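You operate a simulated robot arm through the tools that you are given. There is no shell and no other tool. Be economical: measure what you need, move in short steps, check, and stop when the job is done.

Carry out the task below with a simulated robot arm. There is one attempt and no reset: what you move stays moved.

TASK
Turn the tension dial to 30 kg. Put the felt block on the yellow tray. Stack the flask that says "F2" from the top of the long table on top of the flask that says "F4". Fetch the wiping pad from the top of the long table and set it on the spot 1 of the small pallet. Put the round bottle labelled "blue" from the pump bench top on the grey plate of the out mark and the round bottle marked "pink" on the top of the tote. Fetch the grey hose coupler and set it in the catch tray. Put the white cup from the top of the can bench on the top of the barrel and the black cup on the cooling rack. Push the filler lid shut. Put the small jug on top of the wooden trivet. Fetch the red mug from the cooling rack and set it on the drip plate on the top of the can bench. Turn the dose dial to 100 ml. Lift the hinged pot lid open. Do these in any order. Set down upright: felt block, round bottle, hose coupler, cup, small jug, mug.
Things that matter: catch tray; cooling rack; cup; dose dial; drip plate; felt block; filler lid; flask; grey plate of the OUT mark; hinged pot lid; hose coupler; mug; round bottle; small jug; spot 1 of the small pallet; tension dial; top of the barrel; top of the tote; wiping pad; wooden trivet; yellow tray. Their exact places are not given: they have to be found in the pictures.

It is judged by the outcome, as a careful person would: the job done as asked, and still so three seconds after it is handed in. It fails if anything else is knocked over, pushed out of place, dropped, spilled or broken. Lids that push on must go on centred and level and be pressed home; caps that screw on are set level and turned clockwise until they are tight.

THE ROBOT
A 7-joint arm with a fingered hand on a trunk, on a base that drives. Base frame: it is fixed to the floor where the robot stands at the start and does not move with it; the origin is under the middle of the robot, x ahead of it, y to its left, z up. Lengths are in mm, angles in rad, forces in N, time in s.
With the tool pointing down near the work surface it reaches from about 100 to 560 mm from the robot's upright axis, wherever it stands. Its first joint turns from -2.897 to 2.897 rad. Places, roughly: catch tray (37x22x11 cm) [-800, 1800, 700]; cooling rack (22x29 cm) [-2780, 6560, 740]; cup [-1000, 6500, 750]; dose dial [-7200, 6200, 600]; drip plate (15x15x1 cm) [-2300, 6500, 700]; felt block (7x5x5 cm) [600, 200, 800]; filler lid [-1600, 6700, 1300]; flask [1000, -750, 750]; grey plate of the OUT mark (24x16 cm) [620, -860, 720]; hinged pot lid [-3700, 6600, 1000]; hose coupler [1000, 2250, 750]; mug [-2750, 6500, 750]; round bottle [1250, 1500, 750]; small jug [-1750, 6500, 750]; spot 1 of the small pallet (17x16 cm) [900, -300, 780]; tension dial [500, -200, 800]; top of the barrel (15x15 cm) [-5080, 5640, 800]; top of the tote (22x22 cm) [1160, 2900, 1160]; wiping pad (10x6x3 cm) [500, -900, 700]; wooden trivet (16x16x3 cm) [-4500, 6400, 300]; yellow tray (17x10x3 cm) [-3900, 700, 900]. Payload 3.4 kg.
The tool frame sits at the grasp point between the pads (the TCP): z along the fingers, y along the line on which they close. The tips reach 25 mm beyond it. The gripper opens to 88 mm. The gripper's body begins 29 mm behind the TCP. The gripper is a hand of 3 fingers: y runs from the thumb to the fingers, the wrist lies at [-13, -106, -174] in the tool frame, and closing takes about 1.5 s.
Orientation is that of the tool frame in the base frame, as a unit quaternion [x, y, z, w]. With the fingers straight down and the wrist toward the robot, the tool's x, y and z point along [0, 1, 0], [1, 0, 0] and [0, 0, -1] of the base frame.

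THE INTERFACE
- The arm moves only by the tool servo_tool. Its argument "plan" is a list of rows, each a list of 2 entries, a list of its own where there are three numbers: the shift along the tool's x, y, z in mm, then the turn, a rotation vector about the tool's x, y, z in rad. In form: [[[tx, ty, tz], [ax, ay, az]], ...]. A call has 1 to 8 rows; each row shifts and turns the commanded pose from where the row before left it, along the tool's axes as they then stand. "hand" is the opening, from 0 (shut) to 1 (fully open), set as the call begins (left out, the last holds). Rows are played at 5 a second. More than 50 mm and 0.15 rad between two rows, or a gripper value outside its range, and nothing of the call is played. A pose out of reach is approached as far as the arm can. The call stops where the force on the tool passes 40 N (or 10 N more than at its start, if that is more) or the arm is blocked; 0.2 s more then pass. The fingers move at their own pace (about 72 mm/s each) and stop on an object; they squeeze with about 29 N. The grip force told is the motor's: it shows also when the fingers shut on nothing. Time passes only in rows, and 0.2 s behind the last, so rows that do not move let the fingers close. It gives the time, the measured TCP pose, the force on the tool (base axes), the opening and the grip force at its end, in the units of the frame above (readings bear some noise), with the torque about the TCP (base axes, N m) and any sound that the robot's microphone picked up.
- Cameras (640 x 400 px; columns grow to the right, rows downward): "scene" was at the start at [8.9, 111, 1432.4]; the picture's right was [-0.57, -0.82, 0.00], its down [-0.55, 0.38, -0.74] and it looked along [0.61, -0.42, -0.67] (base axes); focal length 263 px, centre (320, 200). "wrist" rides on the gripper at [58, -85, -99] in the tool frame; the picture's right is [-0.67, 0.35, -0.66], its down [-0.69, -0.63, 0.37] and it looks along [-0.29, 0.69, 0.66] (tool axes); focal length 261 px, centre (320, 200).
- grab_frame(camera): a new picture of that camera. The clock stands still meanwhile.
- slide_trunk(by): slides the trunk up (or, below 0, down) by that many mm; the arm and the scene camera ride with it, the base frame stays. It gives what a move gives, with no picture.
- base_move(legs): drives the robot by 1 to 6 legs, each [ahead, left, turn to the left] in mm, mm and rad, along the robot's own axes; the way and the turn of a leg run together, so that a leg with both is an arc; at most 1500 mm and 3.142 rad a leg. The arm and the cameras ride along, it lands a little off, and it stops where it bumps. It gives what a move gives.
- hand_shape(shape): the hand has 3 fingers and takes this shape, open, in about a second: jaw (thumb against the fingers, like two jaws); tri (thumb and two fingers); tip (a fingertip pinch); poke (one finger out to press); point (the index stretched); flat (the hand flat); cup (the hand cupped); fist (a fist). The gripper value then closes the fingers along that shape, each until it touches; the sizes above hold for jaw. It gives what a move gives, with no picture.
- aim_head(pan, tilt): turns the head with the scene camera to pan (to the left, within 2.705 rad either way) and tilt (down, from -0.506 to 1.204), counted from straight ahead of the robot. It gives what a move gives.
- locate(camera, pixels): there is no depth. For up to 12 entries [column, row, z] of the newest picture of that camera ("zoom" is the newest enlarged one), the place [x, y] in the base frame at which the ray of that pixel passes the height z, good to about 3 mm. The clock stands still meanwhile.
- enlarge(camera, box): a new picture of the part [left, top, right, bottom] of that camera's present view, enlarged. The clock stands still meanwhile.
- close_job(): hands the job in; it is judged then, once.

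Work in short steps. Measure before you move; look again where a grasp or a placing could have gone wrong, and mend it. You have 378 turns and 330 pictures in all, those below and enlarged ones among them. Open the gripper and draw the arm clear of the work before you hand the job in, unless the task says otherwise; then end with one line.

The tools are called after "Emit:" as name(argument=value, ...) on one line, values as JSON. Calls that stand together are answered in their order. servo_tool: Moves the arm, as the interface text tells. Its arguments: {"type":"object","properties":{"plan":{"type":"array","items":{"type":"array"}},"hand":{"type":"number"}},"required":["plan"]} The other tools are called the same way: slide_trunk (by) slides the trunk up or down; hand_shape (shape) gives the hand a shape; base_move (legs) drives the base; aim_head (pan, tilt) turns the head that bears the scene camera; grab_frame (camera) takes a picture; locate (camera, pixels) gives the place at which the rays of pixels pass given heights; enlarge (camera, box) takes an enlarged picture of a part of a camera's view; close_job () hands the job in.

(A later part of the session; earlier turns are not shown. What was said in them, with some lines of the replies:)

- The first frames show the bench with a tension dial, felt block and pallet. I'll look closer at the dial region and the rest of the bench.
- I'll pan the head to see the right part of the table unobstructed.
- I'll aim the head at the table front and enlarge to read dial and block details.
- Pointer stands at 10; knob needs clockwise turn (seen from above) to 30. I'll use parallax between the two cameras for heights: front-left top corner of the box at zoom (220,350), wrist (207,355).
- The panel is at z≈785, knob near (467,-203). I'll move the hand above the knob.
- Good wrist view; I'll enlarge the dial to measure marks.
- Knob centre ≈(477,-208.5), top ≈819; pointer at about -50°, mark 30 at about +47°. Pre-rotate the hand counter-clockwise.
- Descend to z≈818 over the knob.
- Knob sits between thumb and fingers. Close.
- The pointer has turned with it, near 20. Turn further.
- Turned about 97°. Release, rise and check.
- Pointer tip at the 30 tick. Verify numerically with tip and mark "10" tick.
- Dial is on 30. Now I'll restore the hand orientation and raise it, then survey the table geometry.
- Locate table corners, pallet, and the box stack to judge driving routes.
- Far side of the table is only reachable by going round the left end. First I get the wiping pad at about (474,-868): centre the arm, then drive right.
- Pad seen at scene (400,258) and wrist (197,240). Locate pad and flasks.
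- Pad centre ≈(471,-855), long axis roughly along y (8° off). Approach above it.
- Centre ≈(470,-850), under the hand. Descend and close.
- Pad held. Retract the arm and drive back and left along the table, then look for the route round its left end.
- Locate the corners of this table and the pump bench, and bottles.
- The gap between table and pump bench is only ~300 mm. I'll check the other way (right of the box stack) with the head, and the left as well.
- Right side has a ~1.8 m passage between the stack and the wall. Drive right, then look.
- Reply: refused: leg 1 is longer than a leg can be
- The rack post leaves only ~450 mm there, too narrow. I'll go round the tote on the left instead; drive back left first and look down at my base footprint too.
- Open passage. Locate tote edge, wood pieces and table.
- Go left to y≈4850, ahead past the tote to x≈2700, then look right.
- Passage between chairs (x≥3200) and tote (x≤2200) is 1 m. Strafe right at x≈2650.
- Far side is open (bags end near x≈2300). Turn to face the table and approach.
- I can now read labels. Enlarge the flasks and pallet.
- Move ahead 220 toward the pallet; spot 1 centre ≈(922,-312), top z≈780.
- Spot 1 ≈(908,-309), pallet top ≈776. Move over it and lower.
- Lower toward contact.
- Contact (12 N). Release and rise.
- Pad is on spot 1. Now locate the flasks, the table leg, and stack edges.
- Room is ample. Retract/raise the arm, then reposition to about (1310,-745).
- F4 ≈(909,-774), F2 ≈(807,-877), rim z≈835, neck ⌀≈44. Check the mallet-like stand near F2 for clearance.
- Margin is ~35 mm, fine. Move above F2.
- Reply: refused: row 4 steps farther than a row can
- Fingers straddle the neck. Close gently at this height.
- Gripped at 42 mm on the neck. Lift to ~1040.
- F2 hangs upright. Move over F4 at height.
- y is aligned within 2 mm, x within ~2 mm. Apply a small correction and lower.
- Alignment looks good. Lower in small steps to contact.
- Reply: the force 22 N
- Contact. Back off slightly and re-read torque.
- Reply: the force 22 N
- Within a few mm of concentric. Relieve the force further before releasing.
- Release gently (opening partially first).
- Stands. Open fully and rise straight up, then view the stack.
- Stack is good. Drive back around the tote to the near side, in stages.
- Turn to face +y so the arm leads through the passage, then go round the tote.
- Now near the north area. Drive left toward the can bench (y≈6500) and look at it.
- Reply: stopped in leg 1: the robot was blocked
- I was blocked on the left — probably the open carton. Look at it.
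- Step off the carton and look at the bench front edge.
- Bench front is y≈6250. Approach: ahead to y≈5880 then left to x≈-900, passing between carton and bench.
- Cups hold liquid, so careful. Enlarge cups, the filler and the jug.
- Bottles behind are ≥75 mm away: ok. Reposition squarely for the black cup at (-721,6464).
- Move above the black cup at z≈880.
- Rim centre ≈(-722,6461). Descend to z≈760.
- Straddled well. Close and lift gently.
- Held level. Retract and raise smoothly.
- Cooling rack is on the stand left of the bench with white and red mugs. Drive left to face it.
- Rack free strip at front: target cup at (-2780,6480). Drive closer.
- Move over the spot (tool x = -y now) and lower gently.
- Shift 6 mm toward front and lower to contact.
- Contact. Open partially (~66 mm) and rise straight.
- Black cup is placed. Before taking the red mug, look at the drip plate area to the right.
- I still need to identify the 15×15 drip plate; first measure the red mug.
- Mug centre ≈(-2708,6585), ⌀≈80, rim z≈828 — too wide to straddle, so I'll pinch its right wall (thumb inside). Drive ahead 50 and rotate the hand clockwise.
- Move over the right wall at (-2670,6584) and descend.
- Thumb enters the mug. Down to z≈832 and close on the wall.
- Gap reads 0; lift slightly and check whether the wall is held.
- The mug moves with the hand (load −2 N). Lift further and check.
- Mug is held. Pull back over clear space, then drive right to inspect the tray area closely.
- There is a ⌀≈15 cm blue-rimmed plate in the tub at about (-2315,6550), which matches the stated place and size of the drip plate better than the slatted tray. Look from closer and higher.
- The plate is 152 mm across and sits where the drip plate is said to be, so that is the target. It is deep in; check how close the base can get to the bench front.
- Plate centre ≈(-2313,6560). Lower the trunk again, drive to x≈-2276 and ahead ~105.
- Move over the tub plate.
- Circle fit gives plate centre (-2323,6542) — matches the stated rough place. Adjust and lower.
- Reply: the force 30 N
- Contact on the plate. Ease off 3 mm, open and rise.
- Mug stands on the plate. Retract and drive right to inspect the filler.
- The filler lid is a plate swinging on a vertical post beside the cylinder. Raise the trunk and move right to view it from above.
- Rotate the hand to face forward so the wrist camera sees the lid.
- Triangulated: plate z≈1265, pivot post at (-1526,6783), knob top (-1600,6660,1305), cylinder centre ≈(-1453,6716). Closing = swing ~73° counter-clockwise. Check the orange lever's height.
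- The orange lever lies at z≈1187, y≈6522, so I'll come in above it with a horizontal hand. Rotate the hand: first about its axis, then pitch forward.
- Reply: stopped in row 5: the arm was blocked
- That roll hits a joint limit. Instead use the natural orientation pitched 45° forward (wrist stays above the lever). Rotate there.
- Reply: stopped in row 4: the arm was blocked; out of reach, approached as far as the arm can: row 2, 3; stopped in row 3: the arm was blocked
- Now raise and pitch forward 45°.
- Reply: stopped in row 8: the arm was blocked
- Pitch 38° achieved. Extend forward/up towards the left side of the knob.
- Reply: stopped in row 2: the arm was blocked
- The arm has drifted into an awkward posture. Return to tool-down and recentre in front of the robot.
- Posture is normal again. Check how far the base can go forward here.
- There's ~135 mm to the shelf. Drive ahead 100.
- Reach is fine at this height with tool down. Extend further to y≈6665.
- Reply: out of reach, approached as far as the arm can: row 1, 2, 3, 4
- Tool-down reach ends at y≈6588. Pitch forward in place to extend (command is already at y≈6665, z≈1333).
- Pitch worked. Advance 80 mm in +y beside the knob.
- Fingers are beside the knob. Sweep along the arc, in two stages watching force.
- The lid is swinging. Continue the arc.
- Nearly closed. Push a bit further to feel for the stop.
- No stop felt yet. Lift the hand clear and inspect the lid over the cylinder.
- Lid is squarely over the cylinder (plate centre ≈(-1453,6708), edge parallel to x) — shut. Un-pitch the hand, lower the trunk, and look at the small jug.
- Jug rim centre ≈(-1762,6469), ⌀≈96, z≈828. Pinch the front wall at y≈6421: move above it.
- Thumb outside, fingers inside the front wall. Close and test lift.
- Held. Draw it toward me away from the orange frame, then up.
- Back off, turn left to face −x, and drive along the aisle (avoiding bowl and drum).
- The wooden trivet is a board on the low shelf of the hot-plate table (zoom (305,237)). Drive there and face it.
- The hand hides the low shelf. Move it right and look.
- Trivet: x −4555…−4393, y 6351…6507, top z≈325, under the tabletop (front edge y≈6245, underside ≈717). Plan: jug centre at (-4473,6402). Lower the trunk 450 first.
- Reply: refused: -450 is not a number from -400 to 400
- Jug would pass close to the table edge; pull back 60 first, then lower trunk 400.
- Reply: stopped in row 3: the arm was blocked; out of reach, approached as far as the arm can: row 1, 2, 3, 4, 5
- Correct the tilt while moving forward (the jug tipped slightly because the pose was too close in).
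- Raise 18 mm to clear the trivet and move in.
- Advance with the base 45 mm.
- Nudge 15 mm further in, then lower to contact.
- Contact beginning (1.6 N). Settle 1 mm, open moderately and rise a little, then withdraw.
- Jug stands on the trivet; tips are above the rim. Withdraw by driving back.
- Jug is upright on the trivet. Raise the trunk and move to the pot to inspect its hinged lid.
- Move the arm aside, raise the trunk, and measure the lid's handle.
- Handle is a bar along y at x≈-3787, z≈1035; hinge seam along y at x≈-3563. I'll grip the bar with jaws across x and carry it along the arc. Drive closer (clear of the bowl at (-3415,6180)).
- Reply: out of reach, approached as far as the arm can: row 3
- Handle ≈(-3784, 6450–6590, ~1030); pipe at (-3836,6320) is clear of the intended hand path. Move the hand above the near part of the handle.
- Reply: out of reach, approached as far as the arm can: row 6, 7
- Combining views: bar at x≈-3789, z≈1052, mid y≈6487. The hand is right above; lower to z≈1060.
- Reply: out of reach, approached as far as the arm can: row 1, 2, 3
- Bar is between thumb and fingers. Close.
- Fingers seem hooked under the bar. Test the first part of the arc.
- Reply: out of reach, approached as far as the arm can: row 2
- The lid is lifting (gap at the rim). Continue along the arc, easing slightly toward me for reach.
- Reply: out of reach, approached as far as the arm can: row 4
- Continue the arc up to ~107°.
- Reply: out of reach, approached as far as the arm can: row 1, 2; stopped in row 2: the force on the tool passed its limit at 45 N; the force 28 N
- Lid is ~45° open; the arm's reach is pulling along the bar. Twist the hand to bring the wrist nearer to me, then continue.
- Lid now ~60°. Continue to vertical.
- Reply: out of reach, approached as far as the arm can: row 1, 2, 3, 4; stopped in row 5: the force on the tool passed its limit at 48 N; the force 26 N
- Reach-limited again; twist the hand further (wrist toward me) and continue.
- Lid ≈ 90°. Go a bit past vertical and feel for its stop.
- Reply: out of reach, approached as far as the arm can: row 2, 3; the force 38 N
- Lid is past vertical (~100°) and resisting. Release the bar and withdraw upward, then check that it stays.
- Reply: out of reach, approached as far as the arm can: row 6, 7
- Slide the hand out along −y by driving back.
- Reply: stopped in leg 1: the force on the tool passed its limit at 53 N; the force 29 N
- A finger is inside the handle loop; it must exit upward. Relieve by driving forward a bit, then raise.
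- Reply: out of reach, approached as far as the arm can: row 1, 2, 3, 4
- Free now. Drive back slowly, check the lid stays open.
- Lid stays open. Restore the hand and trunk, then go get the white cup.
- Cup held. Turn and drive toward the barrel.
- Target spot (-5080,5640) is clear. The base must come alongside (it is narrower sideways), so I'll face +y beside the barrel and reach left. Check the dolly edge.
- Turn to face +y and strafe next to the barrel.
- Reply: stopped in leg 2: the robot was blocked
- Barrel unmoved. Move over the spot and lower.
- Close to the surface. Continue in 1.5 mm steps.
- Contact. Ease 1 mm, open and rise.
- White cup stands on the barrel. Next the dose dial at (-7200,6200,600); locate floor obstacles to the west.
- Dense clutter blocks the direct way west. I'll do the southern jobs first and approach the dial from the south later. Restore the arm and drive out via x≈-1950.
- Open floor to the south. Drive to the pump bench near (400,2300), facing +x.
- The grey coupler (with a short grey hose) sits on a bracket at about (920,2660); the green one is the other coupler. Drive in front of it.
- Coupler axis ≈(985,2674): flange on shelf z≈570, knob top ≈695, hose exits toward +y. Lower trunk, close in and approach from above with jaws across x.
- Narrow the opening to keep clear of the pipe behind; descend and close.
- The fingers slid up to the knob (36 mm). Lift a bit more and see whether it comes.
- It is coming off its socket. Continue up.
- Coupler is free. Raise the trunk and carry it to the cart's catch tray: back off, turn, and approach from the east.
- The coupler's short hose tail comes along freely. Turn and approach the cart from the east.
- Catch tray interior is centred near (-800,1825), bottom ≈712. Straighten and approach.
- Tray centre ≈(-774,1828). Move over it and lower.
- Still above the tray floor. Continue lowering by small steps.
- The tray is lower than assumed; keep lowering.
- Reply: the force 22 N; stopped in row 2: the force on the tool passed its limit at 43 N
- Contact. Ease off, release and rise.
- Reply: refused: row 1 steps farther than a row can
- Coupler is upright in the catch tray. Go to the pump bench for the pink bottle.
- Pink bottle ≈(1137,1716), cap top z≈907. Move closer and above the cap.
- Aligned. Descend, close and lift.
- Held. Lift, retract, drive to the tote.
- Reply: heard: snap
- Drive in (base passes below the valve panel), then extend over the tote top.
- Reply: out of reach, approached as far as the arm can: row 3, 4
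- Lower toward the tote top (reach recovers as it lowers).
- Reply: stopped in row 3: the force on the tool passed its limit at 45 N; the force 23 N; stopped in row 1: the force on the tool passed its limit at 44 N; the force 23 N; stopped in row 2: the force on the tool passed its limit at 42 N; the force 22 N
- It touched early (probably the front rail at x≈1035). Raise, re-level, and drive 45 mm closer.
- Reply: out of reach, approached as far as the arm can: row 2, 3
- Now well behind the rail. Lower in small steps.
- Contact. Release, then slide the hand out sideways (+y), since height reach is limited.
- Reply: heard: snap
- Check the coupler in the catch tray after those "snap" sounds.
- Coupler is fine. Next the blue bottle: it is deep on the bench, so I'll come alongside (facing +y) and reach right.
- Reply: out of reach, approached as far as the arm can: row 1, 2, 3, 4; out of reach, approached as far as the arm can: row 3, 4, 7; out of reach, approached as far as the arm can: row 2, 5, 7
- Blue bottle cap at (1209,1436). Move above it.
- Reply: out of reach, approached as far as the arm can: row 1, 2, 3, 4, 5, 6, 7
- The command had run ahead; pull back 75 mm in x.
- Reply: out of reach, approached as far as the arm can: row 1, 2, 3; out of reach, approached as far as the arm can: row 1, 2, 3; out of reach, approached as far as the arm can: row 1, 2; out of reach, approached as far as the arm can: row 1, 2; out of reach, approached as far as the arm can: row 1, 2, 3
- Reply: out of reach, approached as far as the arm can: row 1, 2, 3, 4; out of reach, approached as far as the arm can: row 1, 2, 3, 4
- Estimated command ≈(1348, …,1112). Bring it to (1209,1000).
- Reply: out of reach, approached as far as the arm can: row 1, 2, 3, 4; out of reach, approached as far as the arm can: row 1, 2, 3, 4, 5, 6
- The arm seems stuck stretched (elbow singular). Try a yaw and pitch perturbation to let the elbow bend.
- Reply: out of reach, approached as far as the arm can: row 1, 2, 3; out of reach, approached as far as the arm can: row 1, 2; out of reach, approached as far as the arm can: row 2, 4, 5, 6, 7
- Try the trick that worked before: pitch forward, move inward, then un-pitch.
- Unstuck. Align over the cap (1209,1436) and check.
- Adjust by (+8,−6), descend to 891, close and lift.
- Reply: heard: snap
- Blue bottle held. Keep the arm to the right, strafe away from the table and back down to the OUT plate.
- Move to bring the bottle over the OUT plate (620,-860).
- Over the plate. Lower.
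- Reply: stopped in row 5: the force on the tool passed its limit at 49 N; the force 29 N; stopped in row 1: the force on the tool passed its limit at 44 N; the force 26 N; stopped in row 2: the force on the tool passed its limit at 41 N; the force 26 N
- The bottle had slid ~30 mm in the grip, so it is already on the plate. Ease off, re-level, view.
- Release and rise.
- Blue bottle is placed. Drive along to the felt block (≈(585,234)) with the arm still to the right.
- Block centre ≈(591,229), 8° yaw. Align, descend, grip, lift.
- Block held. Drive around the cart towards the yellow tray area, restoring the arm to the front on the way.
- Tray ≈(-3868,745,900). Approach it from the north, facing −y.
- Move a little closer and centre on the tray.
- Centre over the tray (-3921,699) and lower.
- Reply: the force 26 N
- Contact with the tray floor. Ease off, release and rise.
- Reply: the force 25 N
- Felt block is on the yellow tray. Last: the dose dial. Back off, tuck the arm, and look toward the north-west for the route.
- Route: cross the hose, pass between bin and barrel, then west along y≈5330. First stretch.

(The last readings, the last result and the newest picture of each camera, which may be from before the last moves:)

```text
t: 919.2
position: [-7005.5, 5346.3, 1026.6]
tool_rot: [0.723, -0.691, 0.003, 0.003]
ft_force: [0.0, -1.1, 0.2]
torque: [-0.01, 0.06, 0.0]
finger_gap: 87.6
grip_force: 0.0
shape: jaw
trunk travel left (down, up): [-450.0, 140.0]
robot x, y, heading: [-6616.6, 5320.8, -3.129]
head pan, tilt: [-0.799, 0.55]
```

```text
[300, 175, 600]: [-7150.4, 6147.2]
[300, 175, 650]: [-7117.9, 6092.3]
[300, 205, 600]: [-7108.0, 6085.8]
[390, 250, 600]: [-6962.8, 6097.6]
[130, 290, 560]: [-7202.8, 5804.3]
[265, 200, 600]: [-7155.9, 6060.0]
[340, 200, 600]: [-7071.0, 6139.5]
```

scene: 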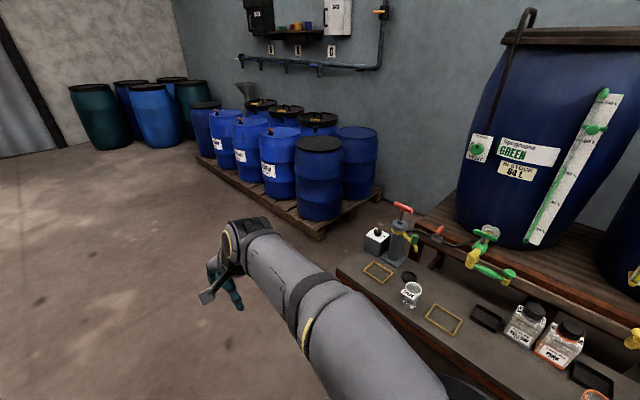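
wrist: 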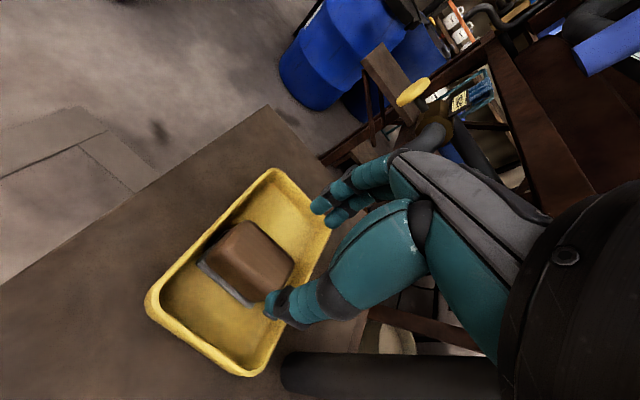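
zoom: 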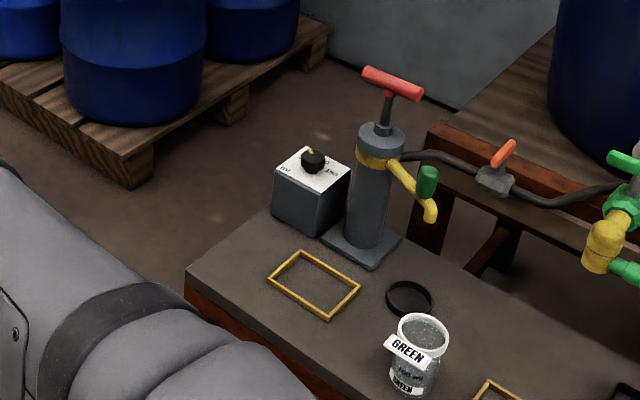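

The dial box is on the left end of the sample table, knob ≈(-7155,6195,~600). Approach from the west end, facing +y.

Emit:
base_move(legs=[[870, 0, 0], [0, 0, -1.577], [520, 0, 0]])

Emit:
slide_trunk(by=-120)

Emit:
servo_tool(plan=[[[-40, 0, 0], [0, 0, 0.1]], [[-40, 0, 0], [0, 0, 0.1]], [[-40, 0, 0], [0, 0, 0.1]], [[-40, 0, 0], [0, 0, 0.1]], [[-40, 0, 0], [0, 0, 0.1]], [[-40, 0, 0], [0, 0, 0.1]], [[-40, 0, 0], [0, 0, 0.1]], [[0, 0, 0], [0, 0, 0]]])

Emit:
grab_frame(camera="wrist")

```text
t: 930.1
position: [-7499.4, 6242.8, 1025.2]
tool_rot: [-0.044, 0.999, -0.002, -0.004]
ft_force: [0.6, -0.2, 0.0]
torque: [-0.03, -0.02, -0.02]
finger_gap: 87.6
grip_force: 0.0
shape: jaw
trunk travel left (down, up): [-450.0, 140.0]
robot x, y, heading: [-7509.7, 5852.1, 1.623]
head pan, tilt: [-0.799, 0.55]
```

```text
t: 931.6
position: [-7499.7, 6242.4, 905.6]
tool_rot: [-0.043, 0.999, -0.001, -0.004]
ft_force: [-0.8, -0.6, 0.0]
torque: [-0.02, 0.01, -0.02]
finger_gap: 87.5
grip_force: 0.1
shape: jaw
trunk travel left (down, up): [-330.0, 260.0]
robot x, y, heading: [-7509.1, 5849.8, 1.625]
head pan, tilt: [-0.799, 0.55]
```

```text
t: 933.4
position: [-7232.6, 6184.7, 905.3]
tool_rot: [0.303, 0.953, -0.003, -0.003]
ft_force: [0.1, 0.0, 0.3]
torque: [0.02, -0.02, 0.03]
finger_gap: 87.7
grip_force: 0.1
shape: jaw
trunk travel left (down, up): [-330.0, 260.0]
robot x, y, heading: [-7510.8, 5854.3, 1.623]
head pan, tilt: [-0.799, 0.55]
```

```text
9 pictures are left
```

wrist: 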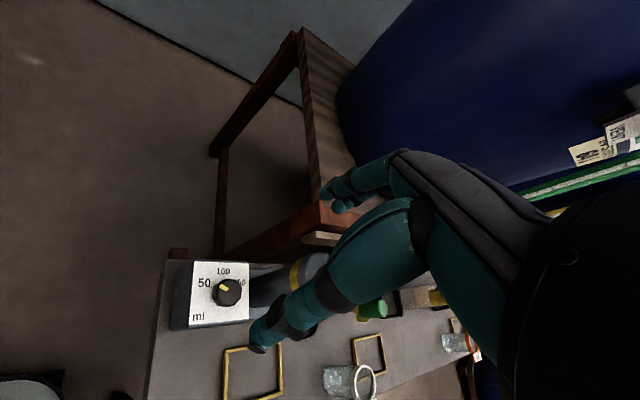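

Emit:
enlarge(camera="wrist", box=[180, 250, 270, 335])

Emit:
locate(camera="zoom", pixels=[[320, 200, 600], [320, 200, 620], [150, 90, 590], [150, 90, 600]])

```text
4.71 times, centred on (225, 292) of wrist
```

zoom: 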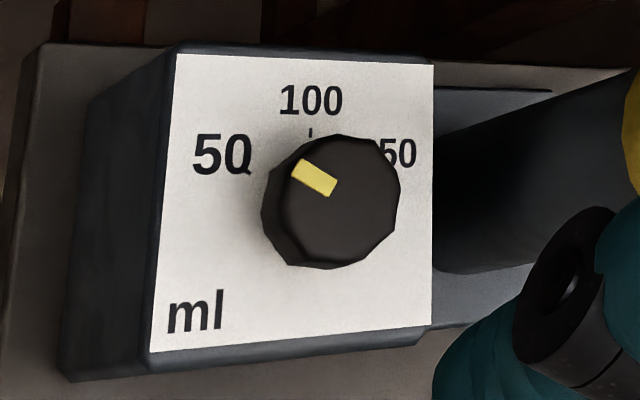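

```text
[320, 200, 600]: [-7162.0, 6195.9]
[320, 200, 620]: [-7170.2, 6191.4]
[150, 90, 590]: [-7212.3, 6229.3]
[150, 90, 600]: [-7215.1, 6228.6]
```

Emit:
locate(camera="zoom", pixels=[[249, 168, 580], [310, 133, 580], [178, 55, 580], [433, 65, 580], [432, 325, 580], [150, 352, 580], [334, 198, 605], [297, 168, 605], [336, 188, 605], [369, 150, 580]])

```text
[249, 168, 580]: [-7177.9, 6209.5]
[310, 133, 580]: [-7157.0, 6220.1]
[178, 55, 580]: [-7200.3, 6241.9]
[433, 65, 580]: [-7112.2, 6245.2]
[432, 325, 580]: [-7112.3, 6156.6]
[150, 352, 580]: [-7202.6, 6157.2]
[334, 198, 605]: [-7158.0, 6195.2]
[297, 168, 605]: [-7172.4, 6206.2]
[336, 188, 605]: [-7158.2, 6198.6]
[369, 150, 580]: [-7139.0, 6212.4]
```

Panel centre (-7157,6199); pointer at 50, mark 100 straight toward +y: need ≈60° clockwise. Move over the knob with a counter-clockwise pre-rotation.

Emit:
servo_tool(plan=[[[-27, 28, 0], [0, 0, 0]], [[-26, 27, 10], [0, 0, 0]], [[0, 0, 35], [0, 0, -0.132]], [[0, 0, 35], [0, 0, -0.132]], [[0, 0, 35], [0, 0, -0.132]], [[0, 0, 35], [0, 0, -0.132]], [[0, 0, 30], [0, 0, -0.132]], [[0, 0, 0], [0, 0, -0.132]]], hand=1)

Emit:
grab_frame(camera="wrist")

```text
t: 935.2
position: [-7157.9, 6199.7, 722.7]
tool_rot: [-0.09, 0.996, -0.001, -0.005]
ft_force: [0.2, 0.4, -0.6]
torque: [-0.01, 0.0, 0.0]
finger_gap: 87.7
grip_force: 0.1
shape: jaw
trunk travel left (down, up): [-330.0, 260.0]
robot x, y, heading: [-7510.4, 5851.8, 1.623]
head pan, tilt: [-0.799, 0.55]
```

```text
7 pictures are left
```

wrist: 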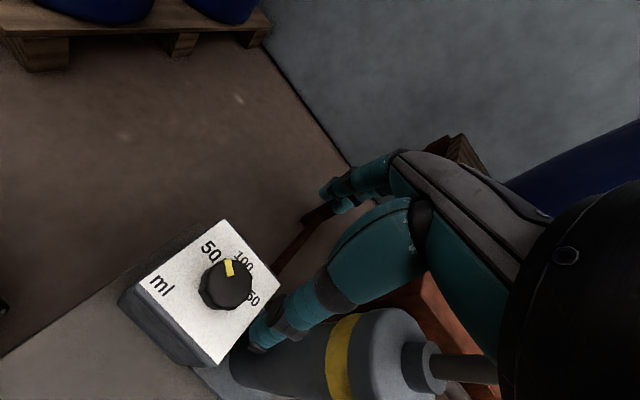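

Emit:
locate(camera="wrist", pixels=[[240, 365, 560], [285, 350, 640], [325, 370, 640], [227, 270, 605], [228, 288, 590], [375, 330, 760], [270, 290, 580]])

```text
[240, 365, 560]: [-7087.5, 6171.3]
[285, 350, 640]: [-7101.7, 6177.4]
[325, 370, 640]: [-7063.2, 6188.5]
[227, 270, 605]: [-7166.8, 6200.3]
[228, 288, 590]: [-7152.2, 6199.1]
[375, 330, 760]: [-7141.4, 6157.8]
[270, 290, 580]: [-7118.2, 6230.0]
```

Pump is close on the +x side, so shift the rotation range: pre-rotate further CCW by 0.4, then descend.

Emit:
servo_tool(plan=[[[0, 0, 0], [0, 0, -0.135]], [[0, 0, 0], [0, 0, -0.135]], [[0, 0, 0], [0, 0, -0.13]], [[0, 0, 30], [0, 0, 0]], [[0, 0, 35], [0, 0, 0]], [[0, 0, 30], [0, 0, 0]], [[0, 0, 12], [0, 0, 0]], [[0, 0, 0], [0, 0, 0]]], hand=0.75)

Emit:
grab_frame(camera="wrist")

```text
t: 937.0
position: [-7157.5, 6196.2, 618.9]
tool_rot: [-0.285, 0.959, 0.001, -0.005]
ft_force: [-0.4, 0.4, -0.4]
torque: [-0.02, 0.0, 0.0]
finger_gap: 66.4
grip_force: 0.0
shape: jaw
trunk travel left (down, up): [-330.0, 260.0]
robot x, y, heading: [-7507.9, 5852.5, 1.62]
head pan, tilt: [-0.799, 0.55]
```

```text
6 pictures are left
```

wrist: 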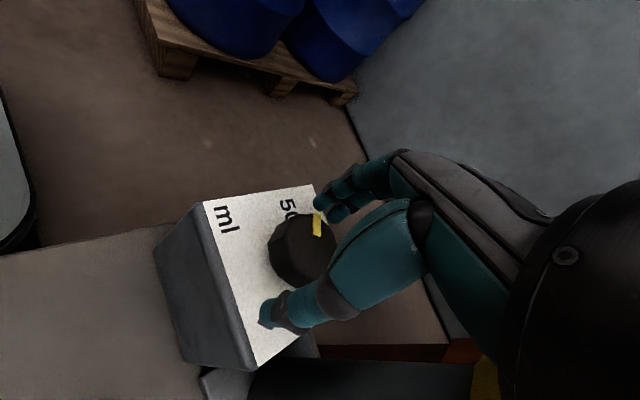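

Knob sits between thumb and fingers. Close, then turn clockwise ~60°.

Emit:
servo_tool(plan=[[[0, 0, 0], [0, 0, 0]], [[0, 0, 0], [0, 0, 0]], [[0, 0, 0], [0, 0, 0]], [[0, 0, 0], [0, 0, 0]], [[0, 0, 0], [0, 0, 0]], [[0, 0, 0], [0, 0, 0]], [[0, 0, 0], [0, 0, 0]]], hand=0)

Emit:
servo_tool(plan=[[[0, 0, 0], [0, 0, 0.12]], [[0, 0, 0], [0, 0, 0.13]], [[0, 0, 0], [0, 0, 0.13]], [[0, 0, 0], [0, 0, 0.13]], [[0, 0, 0], [0, 0, 0.13]], [[0, 0, 0], [0, 0, 0.13]], [[0, 0, 0], [0, 0, 0.13]], [[0, 0, 0], [0, 0, 0.12]]])

```text
t: 938.6
position: [-7158.3, 6196.3, 618.4]
tool_rot: [-0.285, 0.959, 0.001, -0.005]
ft_force: [0.9, 1.4, -1.3]
torque: [0.01, -0.03, -0.06]
finger_gap: 32.2
grip_force: 28.5
shape: jaw
trunk travel left (down, up): [-330.0, 260.0]
robot x, y, heading: [-7511.2, 5850.0, 1.625]
head pan, tilt: [-0.799, 0.55]
```

```text
t: 940.4
position: [-7158.8, 6197.7, 615.4]
tool_rot: [0.221, 0.975, -0.001, -0.004]
ft_force: [-0.7, -9.1, 9.8]
torque: [-0.21, 0.0, 0.03]
finger_gap: 32.4
grip_force: 28.9
shape: jaw
trunk travel left (down, up): [-330.0, 260.0]
robot x, y, heading: [-7508.8, 5851.6, 1.624]
head pan, tilt: [-0.799, 0.55]
```

Turned ≈59°. Release, rise and check.

Emit:
servo_tool(plan=[[[0, 0, 0], [0, 0, 0]], [[0, 0, 0], [0, 0, 0]], [[0, 0, 0], [0, 0, 0]], [[0, 0, -30], [0, 0, 0]], [[0, 0, -45], [0, 0, 0]], [[0, 0, -45], [0, 0, 0]], [[0, 0, -45], [0, 0, 0]], [[0, 0, 0], [0, 0, 0]]], hand=0.75)

Emit:
enlarge(camera="wrist", box=[150, 210, 310, 350])

```text
t: 942.2
position: [-7157.6, 6199.5, 779.4]
tool_rot: [0.219, 0.976, -0.003, -0.004]
ft_force: [0.2, 0.4, 0.8]
torque: [0.03, 0.01, 0.03]
finger_gap: 65.4
grip_force: 0.0
shape: jaw
trunk travel left (down, up): [-330.0, 260.0]
robot x, y, heading: [-7510.3, 5855.3, 1.622]
head pan, tilt: [-0.799, 0.55]
```

```text
2.86 times, centred on (230, 280) of wrist
```

zoom: 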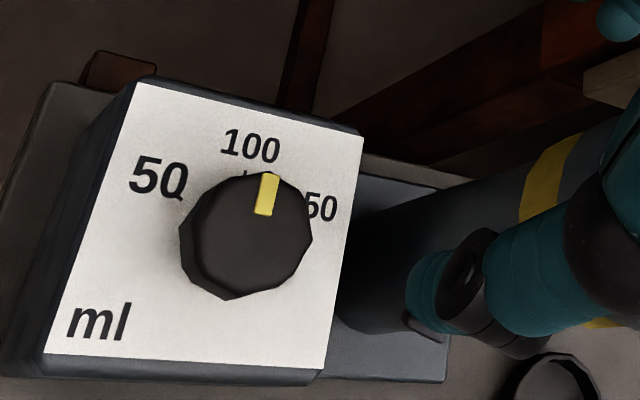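

Emit:
locate(camera="zoom", pixels=[[269, 176, 605], [262, 212, 605], [245, 238, 605], [243, 175, 580], [135, 85, 580], [45, 352, 580], [362, 135, 580], [320, 368, 580]])

```text
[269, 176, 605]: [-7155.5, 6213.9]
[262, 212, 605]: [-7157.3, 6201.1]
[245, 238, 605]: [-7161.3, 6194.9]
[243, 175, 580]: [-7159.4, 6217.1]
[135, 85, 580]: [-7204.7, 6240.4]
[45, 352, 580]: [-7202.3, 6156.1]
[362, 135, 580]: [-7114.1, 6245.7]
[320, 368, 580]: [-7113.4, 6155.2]
```

The pointer's image slope (−0.235) matches the panel's +y direction there (−0.227): it points at 100. Draw the arm clear with the hand open.

Emit:
servo_tool(plan=[[[0, 0, -45], [0, 0, 0]], [[0, 0, -45], [0, 0, 0]], [[0, 0, -45], [0, 0, 0]], [[20, -35, 0], [0, 0, 0]], [[20, -35, 0], [0, 0, 0]], [[20, -35, 0], [0, 0, 0]]], hand=1)

Emit:
base_move(legs=[[-250, 60, 0]])

Emit:
aim_head(pan=-0.7, tilt=0.6)

Emit:
grab_frame(camera="scene")

```text
t: 943.6
position: [-7258.5, 6129.3, 918.8]
tool_rot: [0.219, 0.976, -0.001, -0.004]
ft_force: [-0.3, -0.9, -0.4]
torque: [0.01, -0.01, 0.0]
finger_gap: 87.8
grip_force: 0.1
shape: jaw
trunk travel left (down, up): [-330.0, 260.0]
robot x, y, heading: [-7510.5, 5852.0, 1.627]
head pan, tilt: [-0.799, 0.55]
```

```text
t: 945.5
position: [-7305.6, 5870.5, 917.1]
tool_rot: [0.217, 0.976, -0.001, -0.003]
ft_force: [-0.5, 1.1, 0.4]
torque: [-0.02, -0.03, 0.05]
finger_gap: 87.8
grip_force: 0.0
shape: jaw
trunk travel left (down, up): [-330.0, 260.0]
robot x, y, heading: [-7555.2, 5592.6, 1.626]
head pan, tilt: [-0.799, 0.55]
```

```text
t: 946.2
position: [-7305.9, 5869.8, 918.4]
tool_rot: [0.218, 0.976, -0.002, -0.003]
ft_force: [0.6, 0.6, -0.2]
torque: [-0.01, 0.0, -0.01]
finger_gap: 87.7
grip_force: 0.1
shape: jaw
trunk travel left (down, up): [-330.0, 260.0]
robot x, y, heading: [-7556.9, 5588.8, 1.63]
head pan, tilt: [-0.7, 0.6]
```

```text
4 pictures are left
```

scene: 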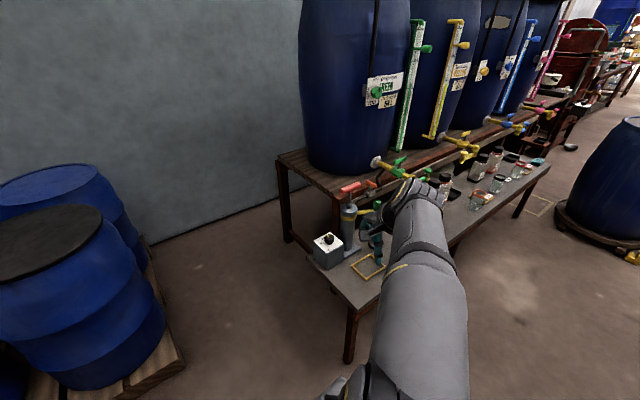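

Everything is in place: the arm is clear, the gripper open, and the pot lid still shows raised in the distance. Hand in.

Emit:
close_job()

```text
The job is handed in.
```

I did every item and handed the job in. The one I am least sure of is the red mug: I set it on the round plate in the water tub, because that plate matched the drip plate's stated size and place. The slatted tray beside it did not match.
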